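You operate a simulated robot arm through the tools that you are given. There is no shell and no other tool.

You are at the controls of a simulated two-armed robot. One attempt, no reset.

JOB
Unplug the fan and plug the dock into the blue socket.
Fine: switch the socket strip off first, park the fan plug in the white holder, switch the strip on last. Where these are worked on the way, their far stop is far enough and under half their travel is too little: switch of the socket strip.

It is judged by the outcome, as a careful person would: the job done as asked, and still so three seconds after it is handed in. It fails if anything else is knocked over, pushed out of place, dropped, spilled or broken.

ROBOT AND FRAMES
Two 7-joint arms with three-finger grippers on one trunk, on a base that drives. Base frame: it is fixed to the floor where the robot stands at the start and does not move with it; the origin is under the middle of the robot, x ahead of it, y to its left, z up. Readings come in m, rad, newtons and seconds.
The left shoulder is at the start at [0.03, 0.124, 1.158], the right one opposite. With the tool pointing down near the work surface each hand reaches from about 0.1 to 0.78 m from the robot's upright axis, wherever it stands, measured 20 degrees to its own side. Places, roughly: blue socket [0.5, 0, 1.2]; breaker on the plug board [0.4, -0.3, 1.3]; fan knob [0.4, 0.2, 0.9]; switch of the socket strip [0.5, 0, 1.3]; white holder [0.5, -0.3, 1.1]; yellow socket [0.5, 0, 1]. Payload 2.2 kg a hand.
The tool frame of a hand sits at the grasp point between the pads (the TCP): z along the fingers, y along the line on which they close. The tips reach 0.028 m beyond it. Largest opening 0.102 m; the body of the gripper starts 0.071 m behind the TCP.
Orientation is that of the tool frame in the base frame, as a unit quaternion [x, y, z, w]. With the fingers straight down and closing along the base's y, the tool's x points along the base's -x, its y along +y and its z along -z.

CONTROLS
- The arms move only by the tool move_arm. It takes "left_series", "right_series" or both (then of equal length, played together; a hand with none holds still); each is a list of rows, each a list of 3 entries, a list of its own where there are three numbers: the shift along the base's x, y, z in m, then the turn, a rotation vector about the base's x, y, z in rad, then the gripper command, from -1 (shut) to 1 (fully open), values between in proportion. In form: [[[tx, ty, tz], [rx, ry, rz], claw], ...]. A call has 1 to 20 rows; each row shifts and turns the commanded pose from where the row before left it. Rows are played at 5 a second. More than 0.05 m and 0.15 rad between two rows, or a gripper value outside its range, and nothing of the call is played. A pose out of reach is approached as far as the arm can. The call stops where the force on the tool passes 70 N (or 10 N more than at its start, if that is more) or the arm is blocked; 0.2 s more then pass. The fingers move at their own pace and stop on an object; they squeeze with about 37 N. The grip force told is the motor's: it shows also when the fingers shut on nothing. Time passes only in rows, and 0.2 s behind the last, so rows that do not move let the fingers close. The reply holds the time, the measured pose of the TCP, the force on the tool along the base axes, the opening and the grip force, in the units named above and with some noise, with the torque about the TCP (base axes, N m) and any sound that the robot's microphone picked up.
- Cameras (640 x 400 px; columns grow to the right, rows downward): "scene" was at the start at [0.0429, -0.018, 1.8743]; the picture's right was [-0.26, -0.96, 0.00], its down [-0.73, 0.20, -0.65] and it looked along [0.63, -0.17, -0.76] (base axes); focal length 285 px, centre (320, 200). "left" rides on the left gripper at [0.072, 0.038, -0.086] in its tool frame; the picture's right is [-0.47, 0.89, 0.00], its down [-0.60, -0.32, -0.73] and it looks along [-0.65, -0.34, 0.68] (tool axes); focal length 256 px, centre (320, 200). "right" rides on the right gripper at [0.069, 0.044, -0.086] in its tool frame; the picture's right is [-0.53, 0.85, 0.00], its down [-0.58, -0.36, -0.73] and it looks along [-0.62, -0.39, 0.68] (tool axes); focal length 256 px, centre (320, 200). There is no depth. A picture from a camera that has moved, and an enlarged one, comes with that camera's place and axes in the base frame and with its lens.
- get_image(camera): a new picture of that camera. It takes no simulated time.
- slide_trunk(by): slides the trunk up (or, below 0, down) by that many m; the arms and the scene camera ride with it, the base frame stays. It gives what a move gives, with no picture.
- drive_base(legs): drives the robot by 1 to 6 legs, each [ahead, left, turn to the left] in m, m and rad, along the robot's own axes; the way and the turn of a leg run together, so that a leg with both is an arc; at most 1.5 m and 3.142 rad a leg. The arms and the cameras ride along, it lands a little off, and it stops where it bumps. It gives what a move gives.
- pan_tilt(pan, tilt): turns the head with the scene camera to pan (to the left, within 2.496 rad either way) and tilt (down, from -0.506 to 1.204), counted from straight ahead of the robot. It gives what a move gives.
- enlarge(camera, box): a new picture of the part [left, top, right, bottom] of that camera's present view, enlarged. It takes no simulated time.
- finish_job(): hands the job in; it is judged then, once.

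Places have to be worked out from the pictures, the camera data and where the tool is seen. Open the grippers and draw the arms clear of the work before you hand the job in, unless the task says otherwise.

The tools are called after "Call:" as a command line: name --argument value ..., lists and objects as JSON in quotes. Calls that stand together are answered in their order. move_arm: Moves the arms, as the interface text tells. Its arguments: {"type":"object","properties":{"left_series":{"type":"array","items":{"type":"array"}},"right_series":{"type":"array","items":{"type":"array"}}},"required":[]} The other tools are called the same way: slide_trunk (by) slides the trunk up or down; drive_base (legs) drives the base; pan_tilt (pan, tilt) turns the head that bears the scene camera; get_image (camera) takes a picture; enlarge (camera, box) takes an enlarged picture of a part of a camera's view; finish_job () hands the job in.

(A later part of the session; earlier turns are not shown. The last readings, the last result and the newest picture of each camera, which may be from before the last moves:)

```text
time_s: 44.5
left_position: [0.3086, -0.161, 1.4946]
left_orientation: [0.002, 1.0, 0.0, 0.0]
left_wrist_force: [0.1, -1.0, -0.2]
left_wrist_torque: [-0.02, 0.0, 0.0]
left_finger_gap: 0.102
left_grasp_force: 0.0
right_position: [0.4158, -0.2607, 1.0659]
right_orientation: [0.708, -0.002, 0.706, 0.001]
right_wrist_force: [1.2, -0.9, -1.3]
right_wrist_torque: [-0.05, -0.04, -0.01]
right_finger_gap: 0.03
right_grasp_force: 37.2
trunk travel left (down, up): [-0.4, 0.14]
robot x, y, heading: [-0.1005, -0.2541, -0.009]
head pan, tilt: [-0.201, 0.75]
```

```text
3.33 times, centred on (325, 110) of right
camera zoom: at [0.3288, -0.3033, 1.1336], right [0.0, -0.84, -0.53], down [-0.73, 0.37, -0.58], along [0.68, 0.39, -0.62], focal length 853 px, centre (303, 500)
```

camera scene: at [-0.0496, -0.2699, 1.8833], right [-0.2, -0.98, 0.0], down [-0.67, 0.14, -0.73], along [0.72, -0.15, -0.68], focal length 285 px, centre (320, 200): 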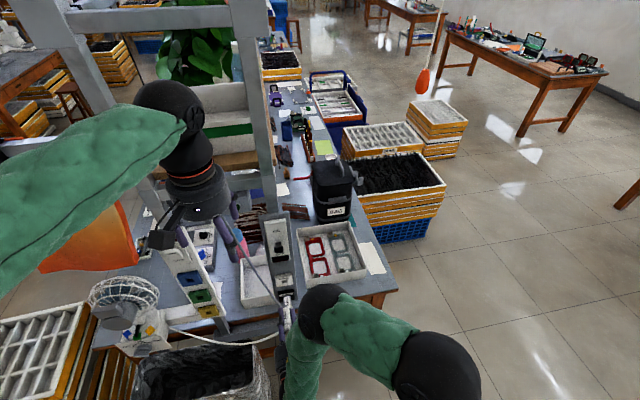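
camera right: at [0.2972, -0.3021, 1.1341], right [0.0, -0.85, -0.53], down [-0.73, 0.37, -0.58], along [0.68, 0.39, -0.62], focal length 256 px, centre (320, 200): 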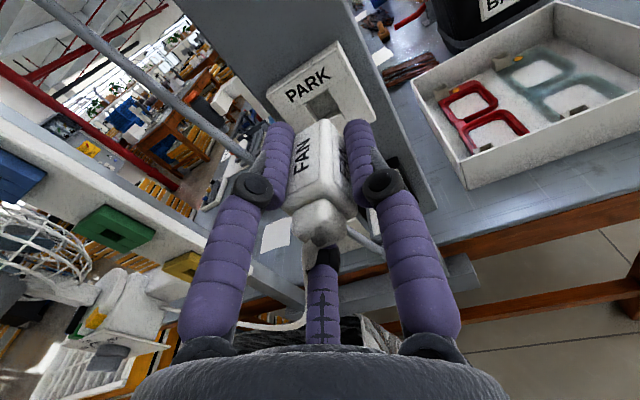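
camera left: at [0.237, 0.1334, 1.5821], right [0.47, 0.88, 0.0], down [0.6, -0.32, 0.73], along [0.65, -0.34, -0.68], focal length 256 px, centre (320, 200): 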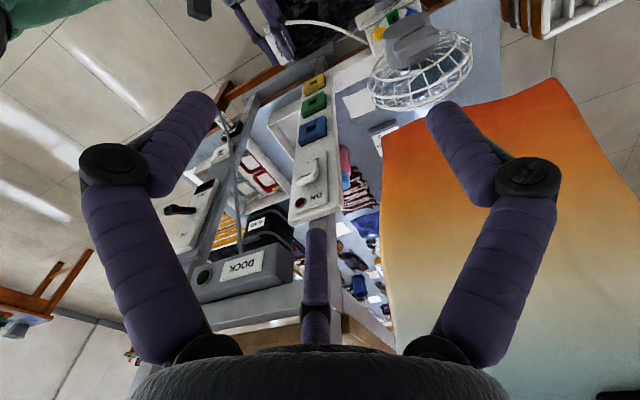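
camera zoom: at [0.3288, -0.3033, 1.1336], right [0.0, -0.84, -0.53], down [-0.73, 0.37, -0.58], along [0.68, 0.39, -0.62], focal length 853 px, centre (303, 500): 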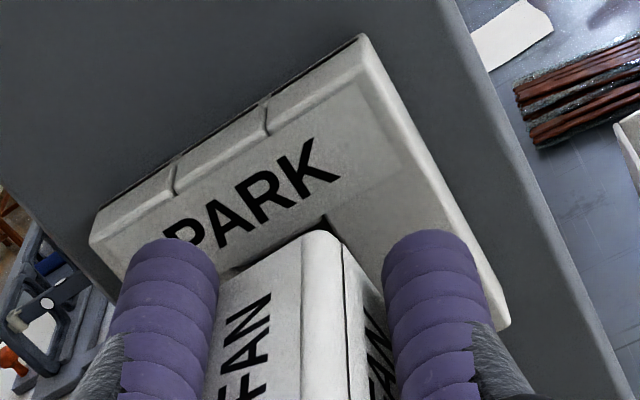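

The prong is entering the opening with no contact force. I push on in 3 mm steps until it seats.

Call:
move_arm --right_series '[[[0.003, 0, 0], [0, 0, 0], -1], [[0.003, 0, 0], [0, 0, 0], -1], [[0.003, 0, 0], [0, 0, 0], -1]]'

Call:
enlarge --camera "scene" --box '[274, 270, 304, 300]'

Call:
enlarge --camera "right" --box '[250, 50, 400, 170]'

```text
time_s: 45.3
left_position: [0.3034, -0.1602, 1.4957]
left_orientation: [0.002, 1.0, 0.0, 0.001]
left_wrist_force: [-0.1, -0.4, -0.4]
left_wrist_torque: [0.02, -0.05, 0.02]
left_finger_gap: 0.1021
left_grasp_force: 0.1
right_position: [0.417, -0.2598, 1.067]
right_orientation: [0.708, 0.001, 0.706, 0.0]
right_wrist_force: [-30.7, -2.1, 1.3]
right_wrist_torque: [-0.03, -0.34, -0.15]
right_finger_gap: 0.0304
right_grasp_force: 37.1
trunk travel left (down, up): [-0.4, 0.14]
robot x, y, heading: [-0.1005, -0.2577, -0.015]
head pan, tilt: [-0.201, 0.75]
```

```text
13.33 times, centred on (289, 285) of scene
camera zoom: at [-0.0562, -0.27, 1.8835], right [-0.2, -0.98, 0.0], down [-0.67, 0.14, -0.73], along [0.72, -0.15, -0.68], focal length 3799 px, centre (733, -933)
```

zoom: 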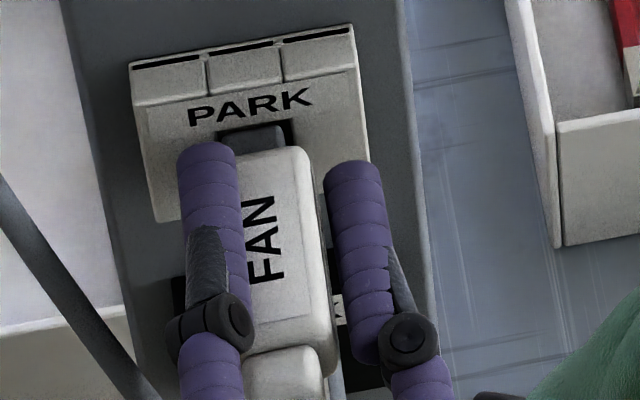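

```text
3.33 times, centred on (325, 110) of right
camera zoom: at [0.331, -0.3028, 1.1334], right [0.0, -0.85, -0.53], down [-0.73, 0.36, -0.57], along [0.68, 0.39, -0.62], focal length 853 px, centre (303, 500)
```

zoom: 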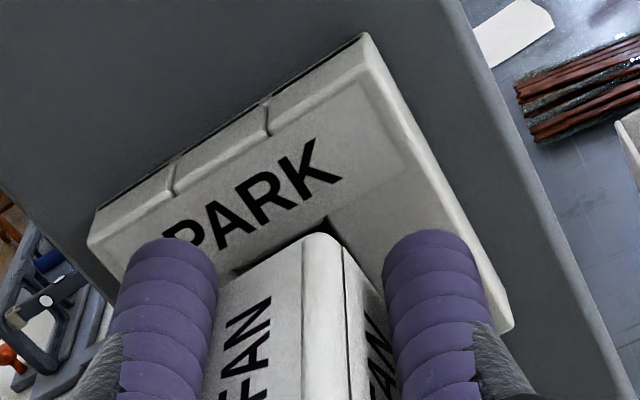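

It stops at TCP x≈0.417 with 31 N, which is about 5 mm short of the seated depth I expect. I look closer before pushing harder.

Call:
enlarge --camera "scene" --box '[280, 270, 298, 284]'

Call:
enlarge --camera "right" --box '[300, 100, 350, 140]'

Call:
enlarge --camera "left" --box '[120, 0, 320, 130]'

```text
16.00 times, centred on (289, 277) of scene
camera zoom: at [-0.0562, -0.27, 1.8835], right [-0.2, -0.98, 0.0], down [-0.67, 0.14, -0.73], along [0.72, -0.15, -0.68], focal length 4558 px, centre (816, -1032)
```

zoom: 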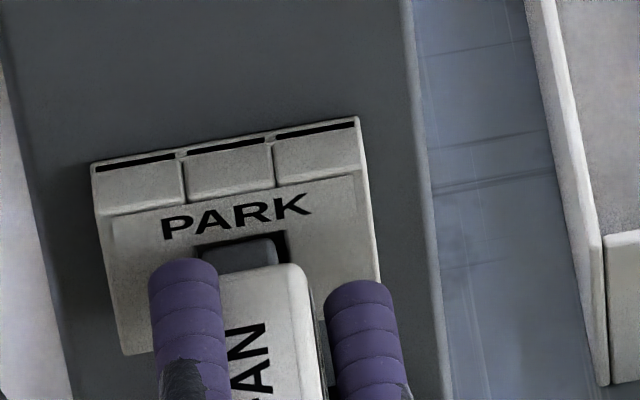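

```text
10.00 times, centred on (325, 120) of right
camera zoom: at [0.331, -0.3028, 1.1334], right [0.0, -0.85, -0.53], down [-0.73, 0.36, -0.57], along [0.68, 0.39, -0.62], focal length 2560 px, centre (270, 1000)
```

zoom: 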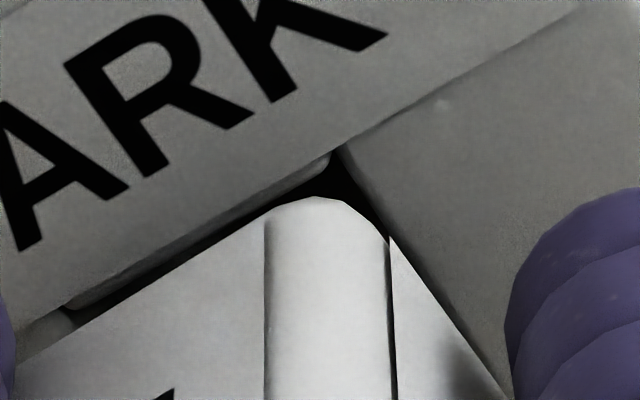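

```text
3.08 times, centred on (220, 65) of left
camera zoom: at [0.2309, -0.1224, 1.5833], right [0.47, 0.88, 0.0], down [0.6, -0.32, 0.73], along [0.65, -0.34, -0.68], focal length 788 px, centre (628, 615)
```

zoom: 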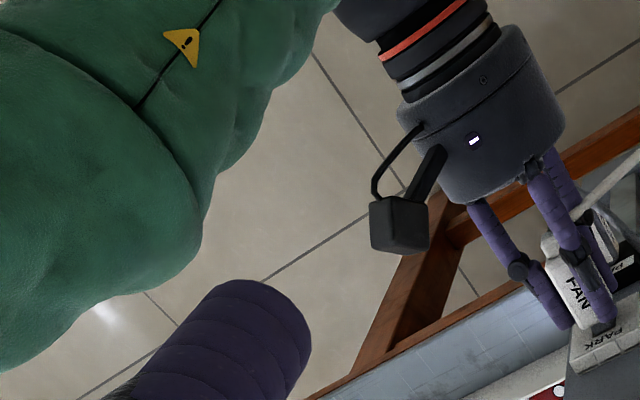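

The prong tip sits at the face plane with a ~3.5 mm dark gap above it and slightly more gap on its right, so it is catching the lower lip. I ease off, go up 2 mm and 0.8 mm right, and press again.

Call:
move_arm --right_series '[[[-0.01, 0, 0], [0, 0, 0], -1], [[0, -0.0008, 0.002], [0, 0, 0], -1], [[0.004, 0, 0], [0, 0, 0], -1], [[0.004, 0, 0], [0, 0, 0], -1]]'

Call:
enlarge --camera "scene" --box '[280, 270, 298, 284]'

```text
time_s: 46.3
left_position: [0.3041, -0.1599, 1.4946]
left_orientation: [0.003, 1.0, -0.001, 0.001]
left_wrist_force: [0.5, -0.1, 0.5]
left_wrist_torque: [0.0, -0.02, 0.02]
left_finger_gap: 0.102
left_grasp_force: 0.1
right_position: [0.4162, -0.2606, 1.0697]
right_orientation: [0.707, 0.001, 0.707, 0.0]
right_wrist_force: [-25.9, -0.2, 7.3]
right_wrist_torque: [-0.02, -0.35, -0.05]
right_finger_gap: 0.03
right_grasp_force: 37.5
trunk travel left (down, up): [-0.4, 0.14]
robot x, y, heading: [-0.099, -0.2565, -0.007]
head pan, tilt: [-0.201, 0.75]
```

```text
16.00 times, centred on (289, 277) of scene
camera zoom: at [-0.055, -0.2697, 1.8835], right [-0.2, -0.98, 0.0], down [-0.67, 0.14, -0.73], along [0.72, -0.15, -0.68], focal length 4558 px, centre (816, -1032)
```

zoom: 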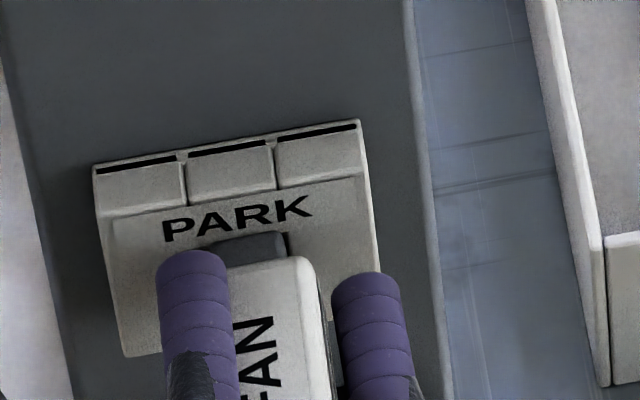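

Now the prong top overlaps the upper lip, so that was too high. I ease off and try lower than the first attempt (z≈1.065).

Call:
move_arm --right_series '[[[-0.008, 0, 0], [0, 0, 0], -1], [[0, 0, -0.0045], [0, 0, 0], -1], [[0.004, 0, 0], [0, 0, 0], -1], [[0.004, 0, 0], [0, 0, 0], -1]]'

Call:
enlarge --camera "scene" --box '[280, 270, 298, 284]'

```text
time_s: 47.3
left_position: [0.3089, -0.1604, 1.4943]
left_orientation: [0.001, 1.0, -0.001, 0.001]
left_wrist_force: [-0.4, 0.4, -1.2]
left_wrist_torque: [-0.01, -0.01, -0.03]
left_finger_gap: 0.1019
left_grasp_force: 0.1
right_position: [0.4213, -0.2597, 1.0634]
right_orientation: [0.707, -0.001, 0.707, 0.0]
right_wrist_force: [0.1, 0.6, 0.6]
right_wrist_torque: [-0.02, -0.05, -0.02]
right_finger_gap: 0.0298
right_grasp_force: 37.3
trunk travel left (down, up): [-0.4, 0.14]
robot x, y, heading: [-0.1017, -0.2564, -0.002]
head pan, tilt: [-0.201, 0.75]
```

```text
16.00 times, centred on (289, 277) of scene
camera zoom: at [-0.0495, -0.2695, 1.8833], right [-0.2, -0.98, 0.0], down [-0.67, 0.14, -0.73], along [0.72, -0.15, -0.68], focal length 4558 px, centre (816, -1032)
```

zoom: 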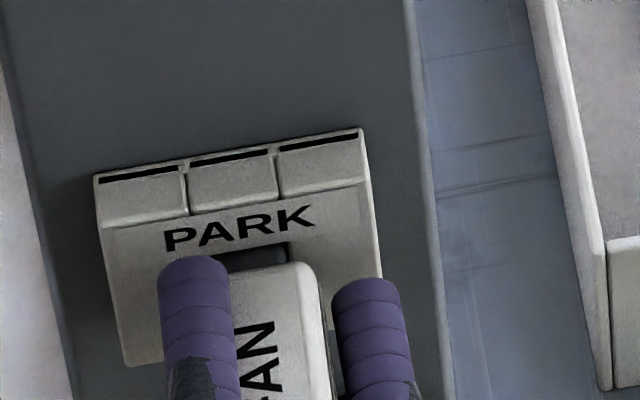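

Lower was right: it now goes in with no force (TCP x 0.421). I continue pushing until it seats.

Call:
move_arm --right_series '[[[0.003, 0, 0], [0, 0, 0], -1], [[0.003, 0, 0], [0, 0, 0], -1], [[0.003, 0, 0], [0, 0, 0], -1]]'

Call:
enlarge --camera "scene" --box '[280, 270, 298, 284]'

```text
time_s: 48.1
left_position: [0.3037, -0.1602, 1.4965]
left_orientation: [0.001, 1.0, -0.001, 0.002]
left_wrist_force: [-0.6, -0.4, -0.2]
left_wrist_torque: [-0.01, -0.02, 0.0]
left_finger_gap: 0.1018
left_grasp_force: 0.1
right_position: [0.4247, -0.2606, 1.064]
right_orientation: [0.708, 0.002, 0.706, -0.001]
right_wrist_force: [-27.9, 1.2, 4.1]
right_wrist_torque: [0.02, -0.26, -0.12]
right_finger_gap: 0.0297
right_grasp_force: 37.1
trunk travel left (down, up): [-0.4, 0.14]
robot x, y, heading: [-0.1013, -0.2526, -0.004]
head pan, tilt: [-0.201, 0.75]
```

```text
16.00 times, centred on (289, 277) of scene
camera zoom: at [-0.0554, -0.2693, 1.8835], right [-0.2, -0.98, 0.0], down [-0.67, 0.14, -0.73], along [0.72, -0.15, -0.68], focal length 4558 px, centre (816, -1032)
```

zoom: 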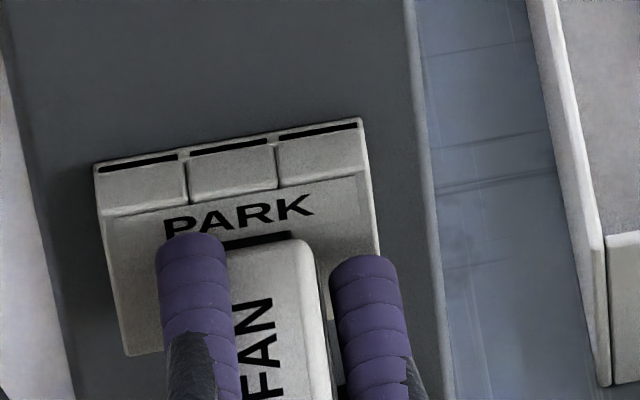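

Close to seated (28 N). I press a little further to see whether it is against the stop.

Call:
move_arm --right_series '[[[0.004, 0, 0], [0, 0, 0], -1], [[0.004, 0, 0], [0, 0, 0], -1]]'

Call:
enlarge --camera "scene" --box '[280, 270, 298, 284]'

Call:
get_image --camera "right"

```text
time_s: 48.7
left_position: [0.3002, -0.1603, 1.4957]
left_orientation: [0.001, 1.0, -0.001, 0.003]
left_wrist_force: [-0.1, 0.3, 0.5]
left_wrist_torque: [-0.02, 0.02, 0.01]
left_finger_gap: 0.102
left_grasp_force: 0.0
right_position: [0.4286, -0.2608, 1.0635]
right_orientation: [0.709, 0.001, 0.706, 0.0]
right_wrist_force: [-52.9, -0.7, 4.0]
right_wrist_torque: [0.36, -1.09, 0.53]
right_finger_gap: 0.0301
right_grasp_force: 45.4
trunk travel left (down, up): [-0.4, 0.14]
robot x, y, heading: [-0.1008, -0.2575, -0.005]
head pan, tilt: [-0.201, 0.75]
```

```text
16.00 times, centred on (289, 277) of scene
camera zoom: at [-0.0593, -0.2695, 1.8835], right [-0.2, -0.98, 0.0], down [-0.66, 0.14, -0.73], along [0.72, -0.15, -0.68], focal length 4558 px, centre (816, -1032)
```

zoom: 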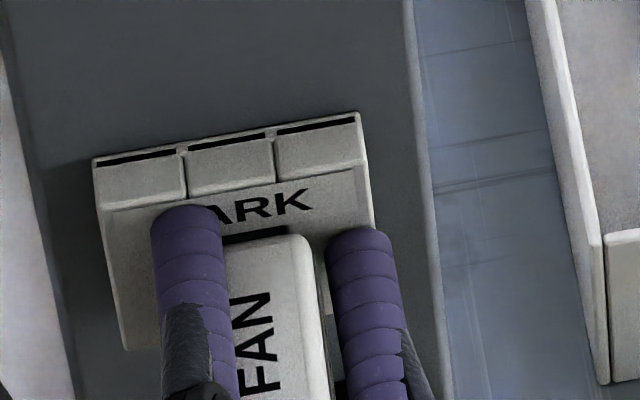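

```text
taken
camera right: at [0.3433, -0.3041, 1.131], right [0.0, -0.85, -0.53], down [-0.73, 0.36, -0.57], along [0.68, 0.39, -0.62], focal length 256 px, centre (320, 200)
```

right: 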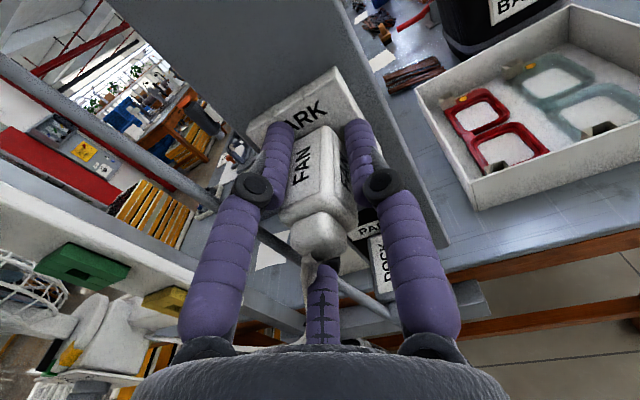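

The hand slid ~5 mm forward along the plug while the plug stayed put, so the plug is against something. I check from the left hand's camera, which sees the holder from above.

Call:
enlarge --camera "left" --box '[270, 60, 370, 140]'

Call:
enlarge --camera "right" --box '[240, 60, 400, 180]'

```text
5.00 times, centred on (320, 100) of left
camera zoom: at [0.2284, -0.122, 1.5839], right [0.47, 0.88, 0.0], down [0.6, -0.32, 0.74], along [0.65, -0.34, -0.68], focal length 1280 px, centre (320, 700)
```

zoom: 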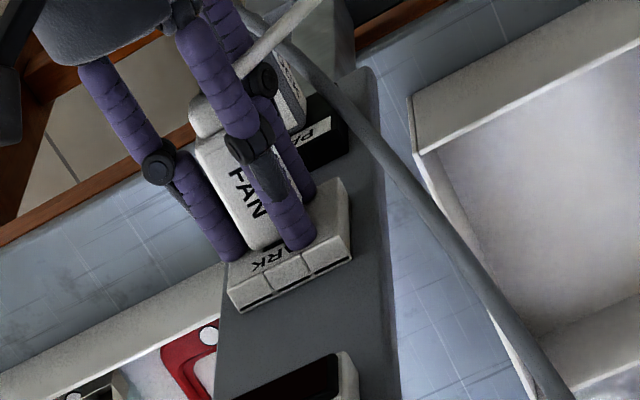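

```text
3.33 times, centred on (320, 120) of right
camera zoom: at [0.3433, -0.3041, 1.131], right [0.0, -0.85, -0.53], down [-0.73, 0.36, -0.57], along [0.68, 0.39, -0.62], focal length 853 px, centre (320, 467)
```

zoom: 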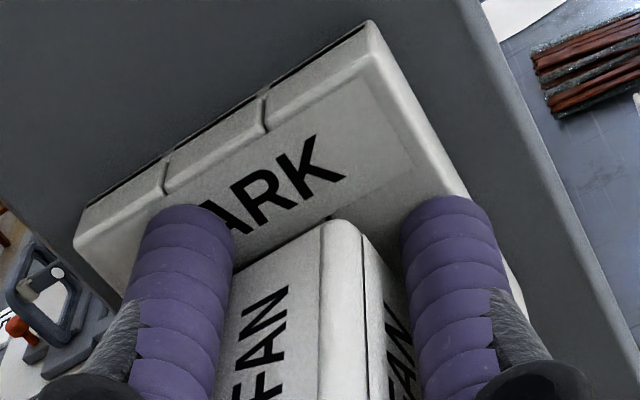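

Call:
enlarge --camera "left" --box '[296, 92, 328, 116]'

```text
16.00 times, centred on (312, 104) of left
camera zoom: at [0.2284, -0.122, 1.5839], right [0.47, 0.88, 0.0], down [0.6, -0.32, 0.74], along [0.65, -0.34, -0.68], focal length 4096 px, centre (448, 1736)
```

zoom: 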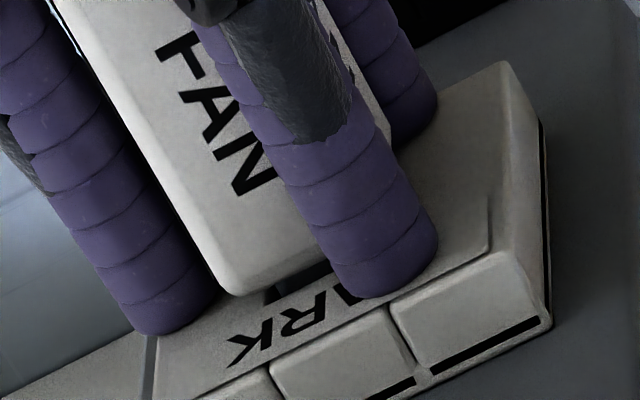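

Plug front still seems 2–4 mm short of flush while the fingertips are nearly on the holder face. I relieve the push first and read the force and pose.

Call:
move_arm --right_series '[[[-0.006, 0, 0.0005], [0, 0, 0], -1], [[-0.006, 0, 0.0005], [0, 0, 0], -1], [[0, 0, 0], [0, 0, 0], -1]]'

Call:
enlarge --camera "left" --box '[296, 92, 328, 116]'

Call:
enlarge --camera "scene" --box '[280, 270, 298, 284]'

```text
time_s: 49.5
left_position: [0.3108, -0.1601, 1.4938]
left_orientation: [0.002, 1.0, -0.001, 0.0]
left_wrist_force: [0.1, -0.1, 0.3]
left_wrist_torque: [0.01, 0.01, -0.02]
left_finger_gap: 0.1019
left_grasp_force: 0.1
right_position: [0.4288, -0.2604, 1.0666]
right_orientation: [0.707, -0.001, 0.708, 0.0]
right_wrist_force: [1.1, 3.4, -7.2]
right_wrist_torque: [0.09, 0.23, 0.08]
right_finger_gap: 0.0303
right_grasp_force: 44.8
trunk travel left (down, up): [-0.4, 0.14]
robot x, y, heading: [-0.0987, -0.2607, -0.003]
head pan, tilt: [-0.201, 0.75]
```

```text
16.00 times, centred on (312, 104) of left
camera zoom: at [0.2382, -0.1215, 1.5818], right [0.47, 0.88, 0.0], down [0.6, -0.32, 0.73], along [0.65, -0.34, -0.68], focal length 4096 px, centre (448, 1736)
```

zoom: 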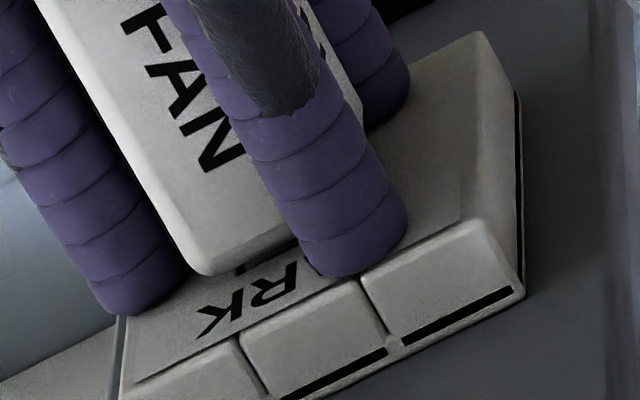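

```text
16.00 times, centred on (289, 277) of scene
camera zoom: at [-0.0477, -0.2689, 1.8832], right [-0.2, -0.98, 0.0], down [-0.67, 0.14, -0.73], along [0.72, -0.15, -0.68], focal length 4558 px, centre (816, -1032)
```

zoom: 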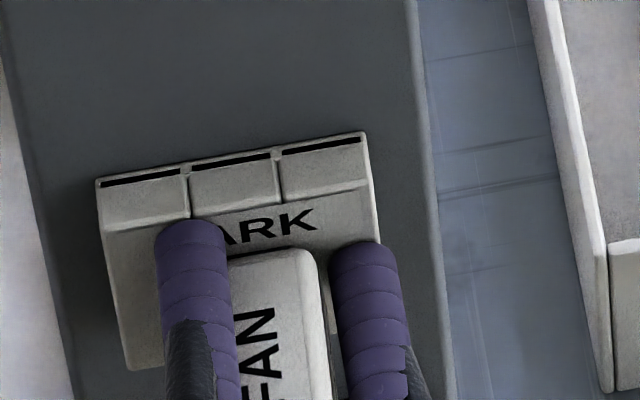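

Raising 3 mm let the plug centre in the opening, and its depth now matches the picture it had when seated in the green socket. I open the fingers slightly and check that the plug stays.

Call:
move_arm --right_series '[[[0, 0, -0.0015], [0, 0, 0], -1], [[0, 0, 0], [0, 0, 0], -0.15], [[0, 0, 0], [0, 0, 0], -0.15]]'

Call:
enlarge --camera "left" --box '[280, 80, 340, 120]'

Call:
enlarge --camera "scene" --box '[276, 268, 306, 292]'

Call:
get_image --camera "right"

```text
time_s: 50.3
left_position: [0.3074, -0.1613, 1.4948]
left_orientation: [0.001, 1.0, 0.0, 0.0]
left_wrist_force: [0.6, 0.0, -0.2]
left_wrist_torque: [0.0, -0.02, 0.02]
left_finger_gap: 0.1018
left_grasp_force: 0.0
right_position: [0.4258, -0.2611, 1.0626]
right_orientation: [0.707, -0.001, 0.707, 0.001]
right_wrist_force: [-0.1, -0.5, -0.1]
right_wrist_torque: [0.01, -0.01, 0.03]
right_finger_gap: 0.0437
right_grasp_force: 0.4
trunk travel left (down, up): [-0.4, 0.14]
robot x, y, heading: [-0.0945, -0.2575, -0.004]
head pan, tilt: [-0.201, 0.75]
```

```text
10.00 times, centred on (310, 100) of left
camera zoom: at [0.2364, -0.1221, 1.5821], right [0.47, 0.88, 0.0], down [0.6, -0.32, 0.73], along [0.65, -0.34, -0.68], focal length 2560 px, centre (420, 1200)
```

zoom: 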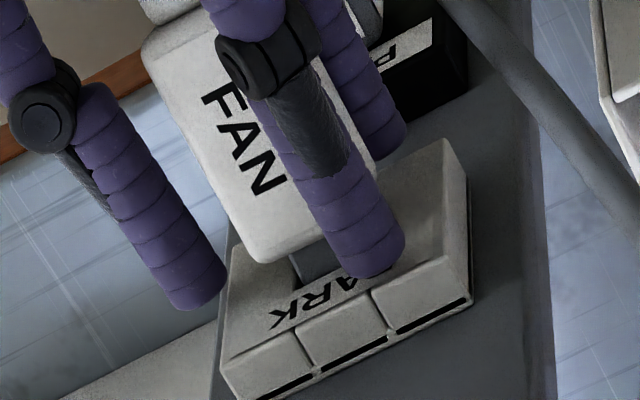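

```text
16.00 times, centred on (291, 280) of scene
camera zoom: at [-0.0497, -0.2696, 1.8833], right [-0.2, -0.98, 0.0], down [-0.67, 0.14, -0.73], along [0.72, -0.15, -0.68], focal length 4558 px, centre (784, -1080)
```

zoom: 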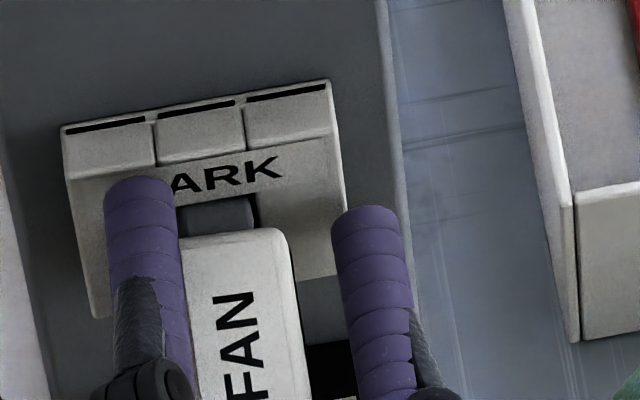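

```text
taken
camera right: at [0.3395, -0.3042, 1.1307], right [0.0, -0.84, -0.54], down [-0.73, 0.37, -0.58], along [0.68, 0.39, -0.62], focal length 256 px, centre (320, 200)
```

right: 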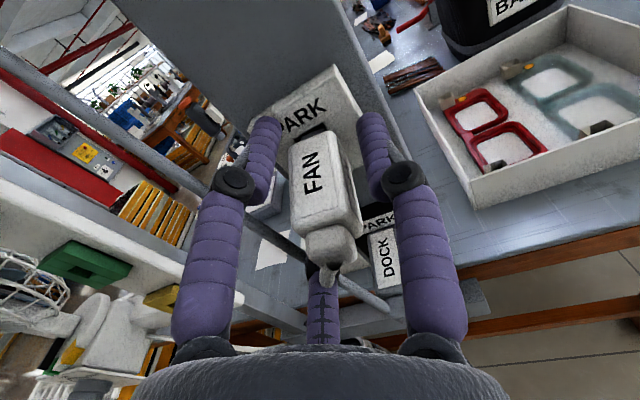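

On opening, the plug backed out several mm — it was not latched. I close on it again at once before it can drop.

Call:
move_arm --right_series '[[[0, 0, 0], [0, 0, 0], -0.6], [[0, 0, 0], [0, 0, 0], -1], [[0, 0, 0], [0, 0, 0], -1]]'

Call:
enlarge --camera "left" --box '[280, 80, 340, 120]'

Call:
enlarge --camera "scene" --box '[276, 268, 306, 292]'

Call:
get_image --camera "right"

```text
time_s: 51.1
left_position: [0.3079, -0.1591, 1.4949]
left_orientation: [0.001, 1.0, -0.002, 0.001]
left_wrist_force: [-1.0, 0.2, 0.6]
left_wrist_torque: [0.01, 0.01, -0.02]
left_finger_gap: 0.102
left_grasp_force: 0.1
right_position: [0.4267, -0.2609, 1.0643]
right_orientation: [0.707, -0.001, 0.707, 0.001]
right_wrist_force: [1.0, 7.3, 7.8]
right_wrist_torque: [-0.12, -0.28, 0.23]
right_finger_gap: 0.0305
right_grasp_force: 36.3
trunk travel left (down, up): [-0.4, 0.14]
robot x, y, heading: [-0.1016, -0.2556, -0.006]
head pan, tilt: [-0.201, 0.75]
```

```text
10.00 times, centred on (310, 100) of left
camera zoom: at [0.2361, -0.1211, 1.5822], right [0.47, 0.88, 0.0], down [0.6, -0.32, 0.73], along [0.65, -0.34, -0.68], focal length 2560 px, centre (420, 1200)
```

zoom: 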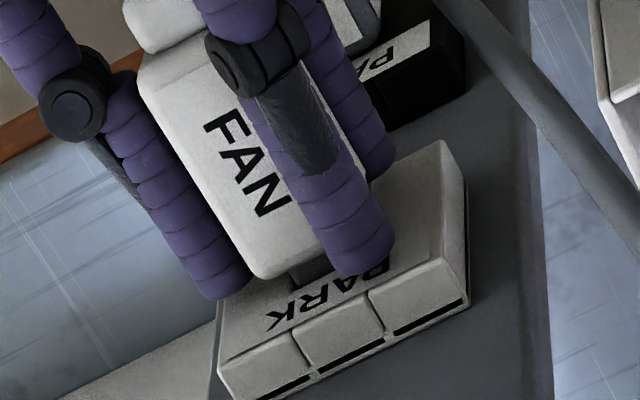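

```text
16.00 times, centred on (291, 280) of scene
camera zoom: at [-0.0501, -0.2685, 1.8834], right [-0.2, -0.98, 0.0], down [-0.67, 0.14, -0.73], along [0.72, -0.15, -0.68], focal length 4558 px, centre (784, -1080)
```

zoom: 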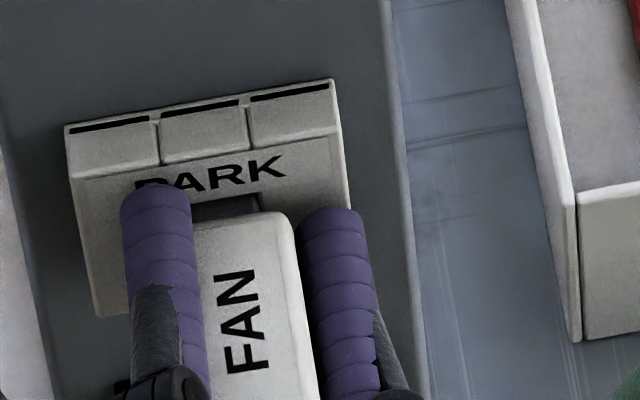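

```text
taken
camera right: at [0.3396, -0.3032, 1.1314], right [0.0, -0.84, -0.53], down [-0.73, 0.37, -0.58], along [0.68, 0.39, -0.62], focal length 256 px, centre (320, 200)
```

right: 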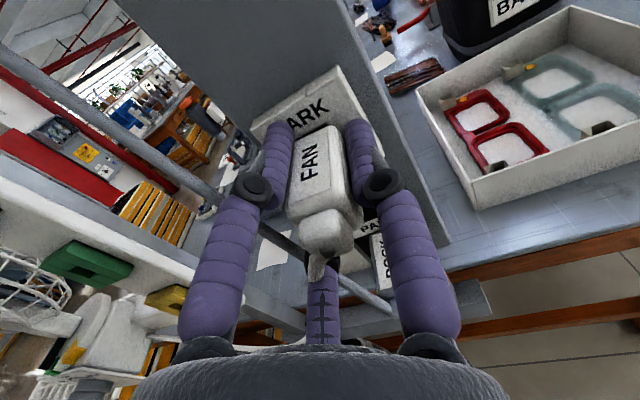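

The plug is held again, prong still in the opening. I relieve the side loads (up 2 mm, left 1.5 mm), then push in again.

Call:
move_arm --right_series '[[[0, 0.0015, 0.002], [0, 0, 0], -1], [[0.004, 0, 0], [0, 0, 0], -1], [[0.004, 0, 0], [0, 0, 0], -1]]'

Call:
enlarge --camera "left" --box '[280, 80, 340, 120]'

Call:
enlarge --camera "scene" --box '[276, 268, 306, 292]'

```text
time_s: 51.9
left_position: [0.3043, -0.1603, 1.4956]
left_orientation: [0.001, 1.0, -0.001, 0.002]
left_wrist_force: [1.1, 0.0, -0.4]
left_wrist_torque: [-0.02, -0.01, 0.03]
left_finger_gap: 0.1017
left_grasp_force: 0.1
right_position: [0.4298, -0.2592, 1.0651]
right_orientation: [0.709, 0.0, 0.705, 0.0]
right_wrist_force: [-24.2, -1.6, 5.0]
right_wrist_torque: [0.28, -0.74, 0.15]
right_finger_gap: 0.0302
right_grasp_force: 45.5
trunk travel left (down, up): [-0.4, 0.14]
robot x, y, heading: [-0.1012, -0.2518, -0.004]
head pan, tilt: [-0.201, 0.75]
```

```text
10.00 times, centred on (310, 100) of left
camera zoom: at [0.2324, -0.1223, 1.583], right [0.47, 0.88, 0.0], down [0.6, -0.32, 0.73], along [0.65, -0.34, -0.68], focal length 2560 px, centre (420, 1200)
```

zoom: 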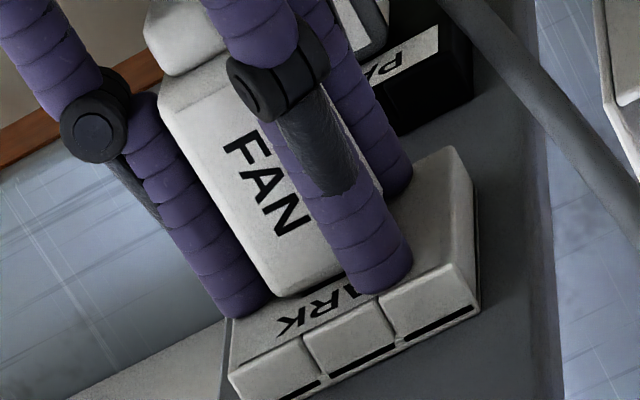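

```text
16.00 times, centred on (291, 280) of scene
camera zoom: at [-0.0545, -0.2699, 1.8834], right [-0.2, -0.98, 0.0], down [-0.67, 0.14, -0.73], along [0.72, -0.15, -0.68], focal length 4558 px, centre (784, -1080)
```

zoom: 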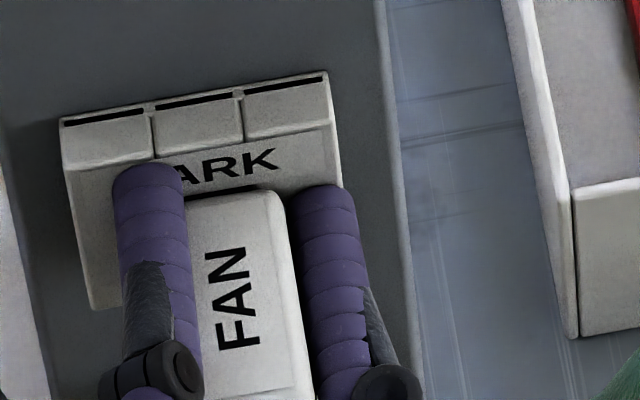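

Fingertips are now on the holder face, so I can't push deeper with this grip. I relieve the force, open just 1–2 mm per side, slide back 14 mm along the plug and re-grip.

Call:
move_arm --right_series '[[[-0.006, 0, 0.001], [0, 0, 0], -1], [[0, 0, 0], [0, 0, 0], -1]]'

Call:
enlarge --camera "scene" --box '[276, 268, 306, 292]'

```text
time_s: 52.5
left_position: [0.3098, -0.161, 1.4946]
left_orientation: [0.001, 1.0, -0.002, 0.0]
left_wrist_force: [-0.8, -1.0, 0.5]
left_wrist_torque: [-0.01, 0.02, 0.01]
left_finger_gap: 0.1021
left_grasp_force: 0.1
right_position: [0.4296, -0.2607, 1.0671]
right_orientation: [0.708, -0.001, 0.707, 0.0]
right_wrist_force: [-4.5, 0.3, -2.2]
right_wrist_torque: [0.0, 0.01, 0.06]
right_finger_gap: 0.0301
right_grasp_force: 44.9
trunk travel left (down, up): [-0.4, 0.14]
robot x, y, heading: [-0.0982, -0.2554, -0.005]
head pan, tilt: [-0.201, 0.75]
```

```text
16.00 times, centred on (291, 280) of scene
camera zoom: at [-0.0491, -0.2692, 1.8833], right [-0.2, -0.98, 0.0], down [-0.67, 0.14, -0.73], along [0.72, -0.15, -0.68], focal length 4558 px, centre (784, -1080)
```

zoom: 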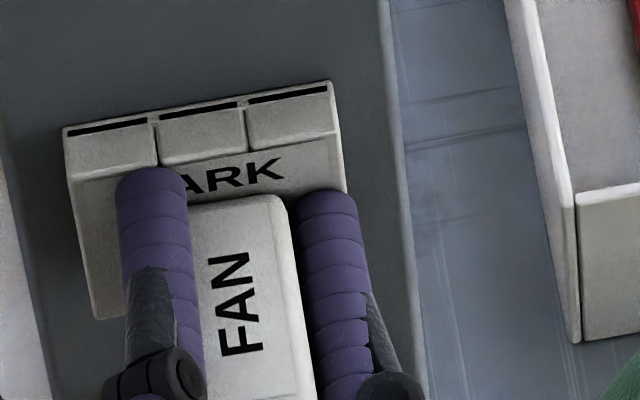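

Forces are low. Now the small release, 14 mm back, and re-grip.

Call:
move_arm --right_series '[[[0, 0, 0], [0, 0, 0], -0.33], [[-0.007, 0, 0], [0, 0, 0], -0.33], [[-0.007, 0, 0], [0, 0, 0], -0.4], [[0, 0, 0], [0, 0, 0], -1], [[0, 0, 0], [0, 0, 0], -1]]'

Call:
enlarge --camera "scene" --box '[276, 268, 306, 292]'

Call:
get_image --camera "right"

```text
time_s: 53.7
left_position: [0.308, -0.1606, 1.495]
left_orientation: [0.002, 1.0, -0.001, 0.002]
left_wrist_force: [0.1, -0.1, -0.2]
left_wrist_torque: [0.03, -0.02, -0.02]
left_finger_gap: 0.1018
left_grasp_force: 0.1
right_position: [0.415, -0.2596, 1.0662]
right_orientation: [0.708, 0.0, 0.707, -0.001]
right_wrist_force: [0.5, 0.6, -0.3]
right_wrist_torque: [0.01, -0.02, -0.01]
right_finger_gap: 0.0306
right_grasp_force: 37.0
trunk travel left (down, up): [-0.4, 0.14]
robot x, y, heading: [-0.1013, -0.2587, -0.008]
head pan, tilt: [-0.201, 0.75]
```

```text
16.00 times, centred on (291, 280) of scene
camera zoom: at [-0.0498, -0.2696, 1.8833], right [-0.2, -0.98, 0.0], down [-0.67, 0.14, -0.73], along [0.72, -0.15, -0.68], focal length 4558 px, centre (784, -1080)
```

zoom: 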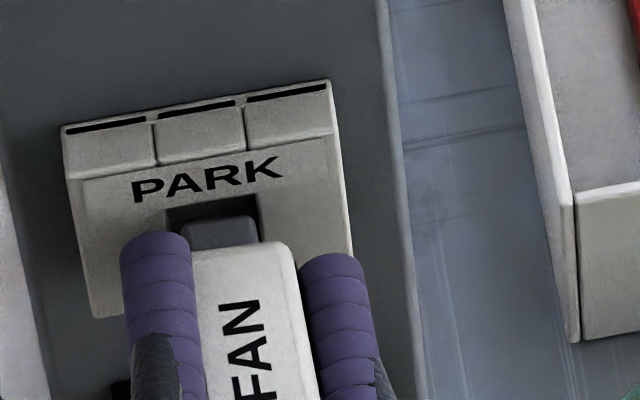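

```text
taken
camera right: at [0.3286, -0.3027, 1.1334], right [0.0, -0.84, -0.53], down [-0.73, 0.37, -0.58], along [0.68, 0.39, -0.62], focal length 256 px, centre (320, 200)
```

right: 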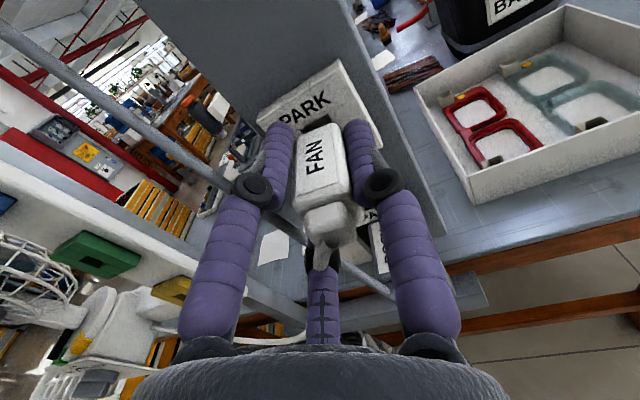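

The plug followed the hand back ~10 mm, tip still at the opening. I re-insert with this further-back grip, at z≈1.0645 where it entered freely before.

Call:
move_arm --right_series '[[[0, 0, -0.002], [0, 0, 0], -1], [[0.004, 0, 0], [0, 0, 0], -1], [[0.004, 0, 0], [0, 0, 0], -1]]'

Call:
enlarge --camera "scene" --box '[276, 268, 306, 292]'

```text
time_s: 54.5
left_position: [0.3045, -0.16, 1.4949]
left_orientation: [0.002, 1.0, -0.002, 0.002]
left_wrist_force: [-0.3, -0.2, -0.6]
left_wrist_torque: [-0.05, 0.03, 0.0]
left_finger_gap: 0.1019
left_grasp_force: 0.1
right_position: [0.4169, -0.2604, 1.0628]
right_orientation: [0.708, 0.001, 0.706, 0.0]
right_wrist_force: [-28.1, 1.9, 2.1]
right_wrist_torque: [0.08, 0.18, -0.15]
right_finger_gap: 0.0305
right_grasp_force: 37.1
trunk travel left (down, up): [-0.4, 0.14]
robot x, y, heading: [-0.0958, -0.2567, -0.006]
head pan, tilt: [-0.201, 0.75]
```

```text
16.00 times, centred on (291, 280) of scene
camera zoom: at [-0.0551, -0.2694, 1.8834], right [-0.2, -0.98, 0.0], down [-0.67, 0.14, -0.73], along [0.72, -0.15, -0.68], focal length 4558 px, centre (784, -1080)
```

zoom: 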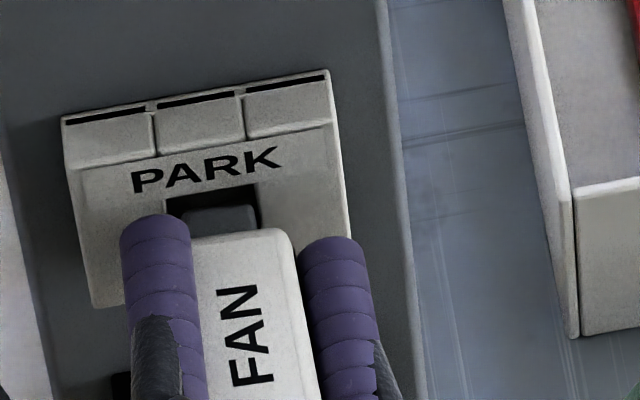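

Blocked, but the torque now shows contact on the lower lip (about 1 cm below the axis). I ease off, rise 2 mm and press again.

Call:
move_arm --right_series '[[[-0.006, 0, 0], [0, 0, 0], -1], [[0, 0, 0.002], [0, 0, 0], -1], [[0.004, 0, 0], [0, 0, 0], -1], [[0.004, 0, 0], [0, 0, 0], -1]]'

Call:
enlarge --camera "scene" --box '[276, 268, 306, 292]'

```text
time_s: 55.5
left_position: [0.3084, -0.1598, 1.4956]
left_orientation: [0.002, 1.0, -0.001, 0.001]
left_wrist_force: [-0.2, 0.2, -0.5]
left_wrist_torque: [-0.02, 0.02, 0.02]
left_finger_gap: 0.1022
left_grasp_force: 0.1
right_position: [0.425, -0.2597, 1.0682]
right_orientation: [0.707, 0.0, 0.707, -0.001]
right_wrist_force: [-4.5, 1.8, -3.3]
right_wrist_torque: [0.03, 0.13, 0.08]
right_finger_gap: 0.0299
right_grasp_force: 36.8
trunk travel left (down, up): [-0.4, 0.14]
robot x, y, heading: [-0.0996, -0.2579, -0.004]
head pan, tilt: [-0.201, 0.75]
```

```text
16.00 times, centred on (291, 280) of scene
camera zoom: at [-0.0498, -0.2692, 1.8833], right [-0.2, -0.98, 0.0], down [-0.67, 0.14, -0.73], along [0.72, -0.15, -0.68], focal length 4558 px, centre (784, -1080)
```

zoom: 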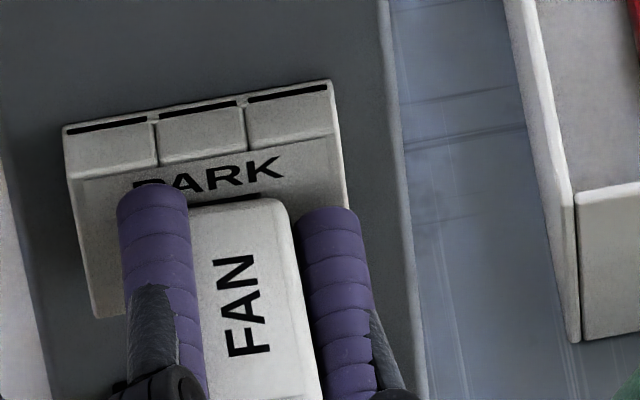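

It slid in cleanly with little force. I press further to seat it.

Call:
move_arm --right_series '[[[0.004, 0, 0], [0, 0, 0], -1], [[0.004, 0, 0], [0, 0, 0], -1]]'

Call:
enlarge --camera "scene" --box '[276, 268, 306, 292]'

```text
time_s: 56.1
left_position: [0.304, -0.1614, 1.4965]
left_orientation: [0.001, 1.0, 0.0, 0.003]
left_wrist_force: [-0.7, 0.2, 0.2]
left_wrist_torque: [-0.02, 0.04, 0.0]
left_finger_gap: 0.1018
left_grasp_force: 0.1
right_position: [0.4267, -0.26, 1.0675]
right_orientation: [0.708, 0.001, 0.706, -0.001]
right_wrist_force: [-32.7, -2.4, 3.2]
right_wrist_torque: [0.2, 0.04, 0.21]
right_finger_gap: 0.0306
right_grasp_force: 36.7
trunk travel left (down, up): [-0.4, 0.14]
robot x, y, heading: [-0.0999, -0.2552, -0.013]
head pan, tilt: [-0.201, 0.75]
```

```text
16.00 times, centred on (291, 280) of scene
camera zoom: at [-0.0565, -0.2701, 1.8835], right [-0.2, -0.98, 0.0], down [-0.67, 0.14, -0.73], along [0.72, -0.15, -0.68], focal length 4558 px, centre (784, -1080)
```

zoom: 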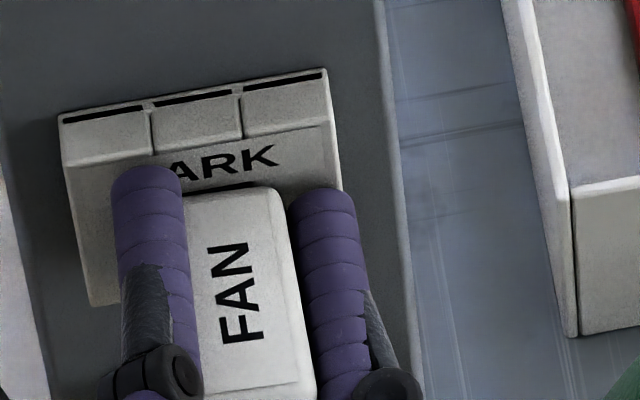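

Solid central stop at 33 N: the plug body is against the holder. I relieve the push to about zero before letting go.

Call:
move_arm --right_series '[[[-0.004, 0, 0], [0, 0, 0], -1], [[-0.0045, 0, 0], [0, 0, 0], -1], [[0, 0, 0], [0, 0, 0], -1]]'

Call:
enlarge --camera "scene" --box '[276, 268, 306, 292]'

```text
time_s: 56.9
left_position: [0.3099, -0.1607, 1.4945]
left_orientation: [0.002, 1.0, -0.001, 0.0]
left_wrist_force: [-0.3, 0.0, 0.3]
left_wrist_torque: [0.01, 0.02, 0.0]
left_finger_gap: 0.1018
left_grasp_force: 0.1
right_position: [0.4256, -0.2594, 1.0672]
right_orientation: [0.707, -0.002, 0.707, 0.0]
right_wrist_force: [2.4, -1.6, -8.6]
right_wrist_torque: [0.04, 0.28, 0.44]
right_finger_gap: 0.0303
right_grasp_force: 36.8
trunk travel left (down, up): [-0.4, 0.14]
robot x, y, heading: [-0.0991, -0.2562, -0.003]
head pan, tilt: [-0.201, 0.75]
```

```text
16.00 times, centred on (291, 280) of scene
camera zoom: at [-0.0477, -0.2697, 1.8832], right [-0.2, -0.98, 0.0], down [-0.67, 0.14, -0.73], along [0.72, -0.15, -0.68], focal length 4558 px, centre (784, -1080)
```

zoom: 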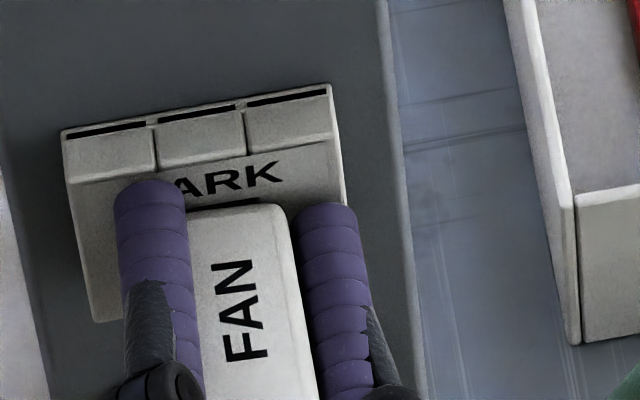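

Now x is neutral but the hand presses up (Fz −8.6). I lower the command 2 mm to neutralise it.

Call:
move_arm --right_series '[[[0.0005, 0, -0.002], [0, 0, 0], -1], [[0, 0, 0], [0, 0, 0], -1]]'

```text
time_s: 57.5
left_position: [0.3086, -0.1611, 1.4956]
left_orientation: [0.002, 1.0, 0.0, 0.0]
left_wrist_force: [-0.9, 0.2, 0.1]
left_wrist_torque: [-0.04, 0.01, 0.0]
left_finger_gap: 0.1019
left_grasp_force: 0.0
right_position: [0.427, -0.2595, 1.0668]
right_orientation: [0.705, -0.002, 0.709, 0.0]
right_wrist_force: [4.8, -1.9, 6.7]
right_wrist_torque: [0.17, -0.07, 0.26]
right_finger_gap: 0.0304
right_grasp_force: 37.3
trunk travel left (down, up): [-0.4, 0.14]
robot x, y, heading: [-0.0977, -0.2545, -0.004]
head pan, tilt: [-0.201, 0.75]
```

Plug resists a 5 N backward pull, so it has some hold. I trim by +1 mm in z and x, then open the fingers without moving.

Call:
move_arm --right_series '[[[0.0015, 0, 0.001], [0, 0, 0], -1], [[0, 0, 0], [0, 0, 0], -1], [[0, 0, 0], [0, 0, 0], 0.1], [[0, 0, 0], [0, 0, 0], 0.1], [[0, 0, 0], [0, 0, 0], 0.1]]'

Call:
enlarge --camera "scene" --box '[276, 268, 306, 292]'

Call:
enlarge --camera "left" --box '[280, 80, 340, 120]'

Call:
get_image --camera "right"

```text
time_s: 58.7
left_position: [0.3087, -0.1591, 1.4942]
left_orientation: [0.002, 1.0, -0.001, 0.001]
left_wrist_force: [-0.1, -0.1, -0.5]
left_wrist_torque: [0.01, 0.01, 0.02]
left_finger_gap: 0.102
left_grasp_force: 0.2
right_position: [0.425, -0.259, 1.0659]
right_orientation: [0.708, 0.0, 0.706, 0.0]
right_wrist_force: [-0.4, -0.6, -1.2]
right_wrist_torque: [0.03, 0.03, 0.01]
right_finger_gap: 0.0562
right_grasp_force: 0.1
trunk travel left (down, up): [-0.4, 0.14]
robot x, y, heading: [-0.1016, -0.2523, -0.008]
head pan, tilt: [-0.201, 0.75]
```

```text
16.00 times, centred on (291, 280) of scene
camera zoom: at [-0.0496, -0.2694, 1.8833], right [-0.2, -0.98, 0.0], down [-0.67, 0.14, -0.73], along [0.72, -0.15, -0.68], focal length 4558 px, centre (784, -1080)
```

zoom: 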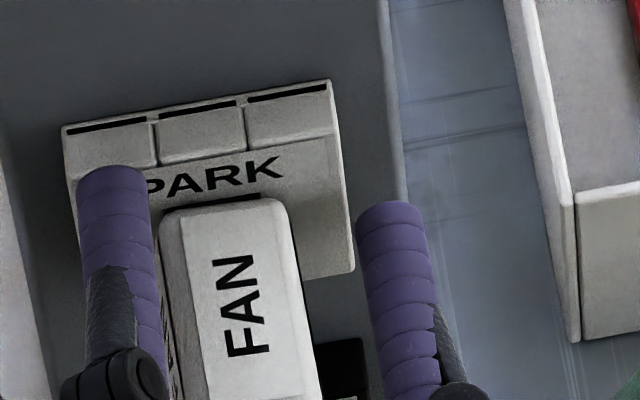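

```text
10.00 times, centred on (310, 100) of left
camera zoom: at [0.2365, -0.1219, 1.5821], right [0.47, 0.88, 0.0], down [0.6, -0.32, 0.73], along [0.65, -0.34, -0.68], focal length 2560 px, centre (420, 1200)
```

zoom: 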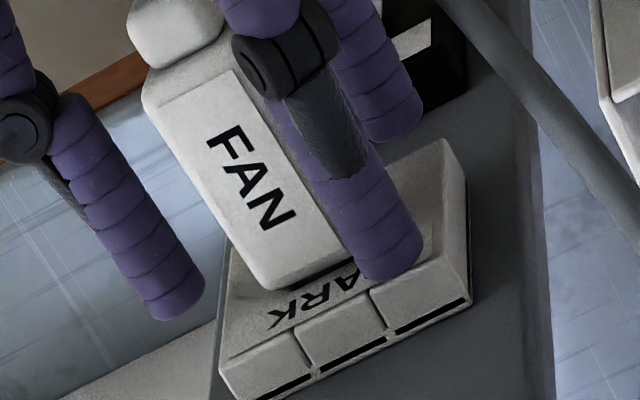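

```text
taken
camera right: at [0.3398, -0.3025, 1.1325], right [0.0, -0.85, -0.53], down [-0.73, 0.37, -0.58], along [0.68, 0.39, -0.62], focal length 256 px, centre (320, 200)
```

right: 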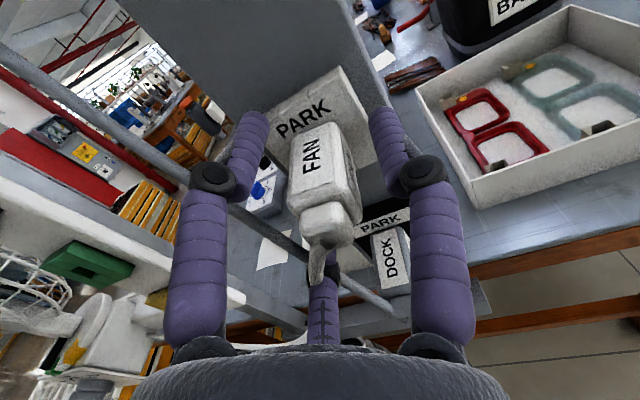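

The plug now stays fully in the white holder with the fingers open. I withdraw the hand slowly and check that nothing drags.

Call:
move_arm --right_series '[[[-0.01, 0, 0], [0, 0, 0], 0.1], [[-0.01, 0, 0], [0, 0, 0], 0.1]]'

Call:
enlarge --camera "scene" --box '[270, 262, 312, 300]'

Call:
get_image --camera "right"

```text
time_s: 59.3
left_position: [0.3089, -0.1608, 1.4944]
left_orientation: [0.002, 1.0, -0.001, 0.001]
left_wrist_force: [-0.5, 0.1, -0.6]
left_wrist_torque: [0.04, 0.0, 0.0]
left_finger_gap: 0.1018
left_grasp_force: 0.0
right_position: [0.4065, -0.2604, 1.0656]
right_orientation: [0.707, -0.002, 0.707, 0.002]
right_wrist_force: [0.8, 0.6, 0.0]
right_wrist_torque: [0.02, -0.01, 0.01]
right_finger_gap: 0.056
right_grasp_force: 0.1
trunk travel left (down, up): [-0.4, 0.14]
robot x, y, heading: [-0.095, -0.2558, -0.006]
head pan, tilt: [-0.201, 0.75]
```

```text
10.53 times, centred on (291, 281) of scene
camera zoom: at [-0.0497, -0.2695, 1.8833], right [-0.2, -0.98, 0.0], down [-0.67, 0.14, -0.73], along [0.72, -0.15, -0.68], focal length 2999 px, centre (625, -653)
```

zoom: 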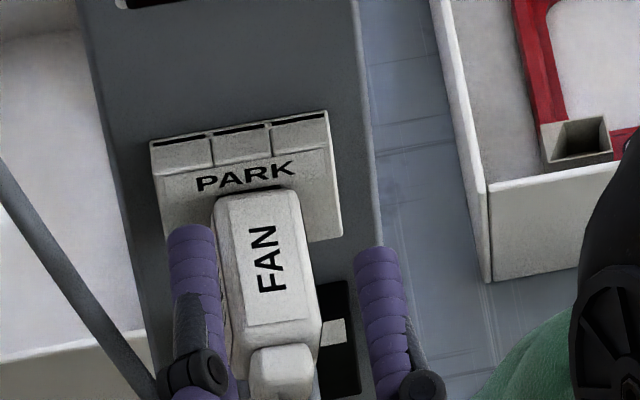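

```text
taken
camera right: at [0.32, -0.3029, 1.1329], right [0.0, -0.84, -0.53], down [-0.73, 0.37, -0.58], along [0.68, 0.39, -0.62], focal length 256 px, centre (320, 200)
```

right: 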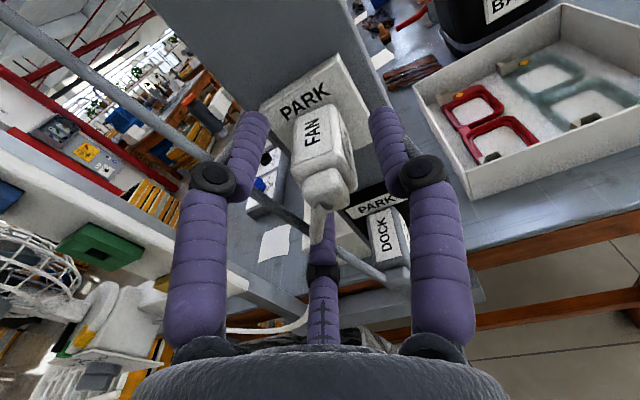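

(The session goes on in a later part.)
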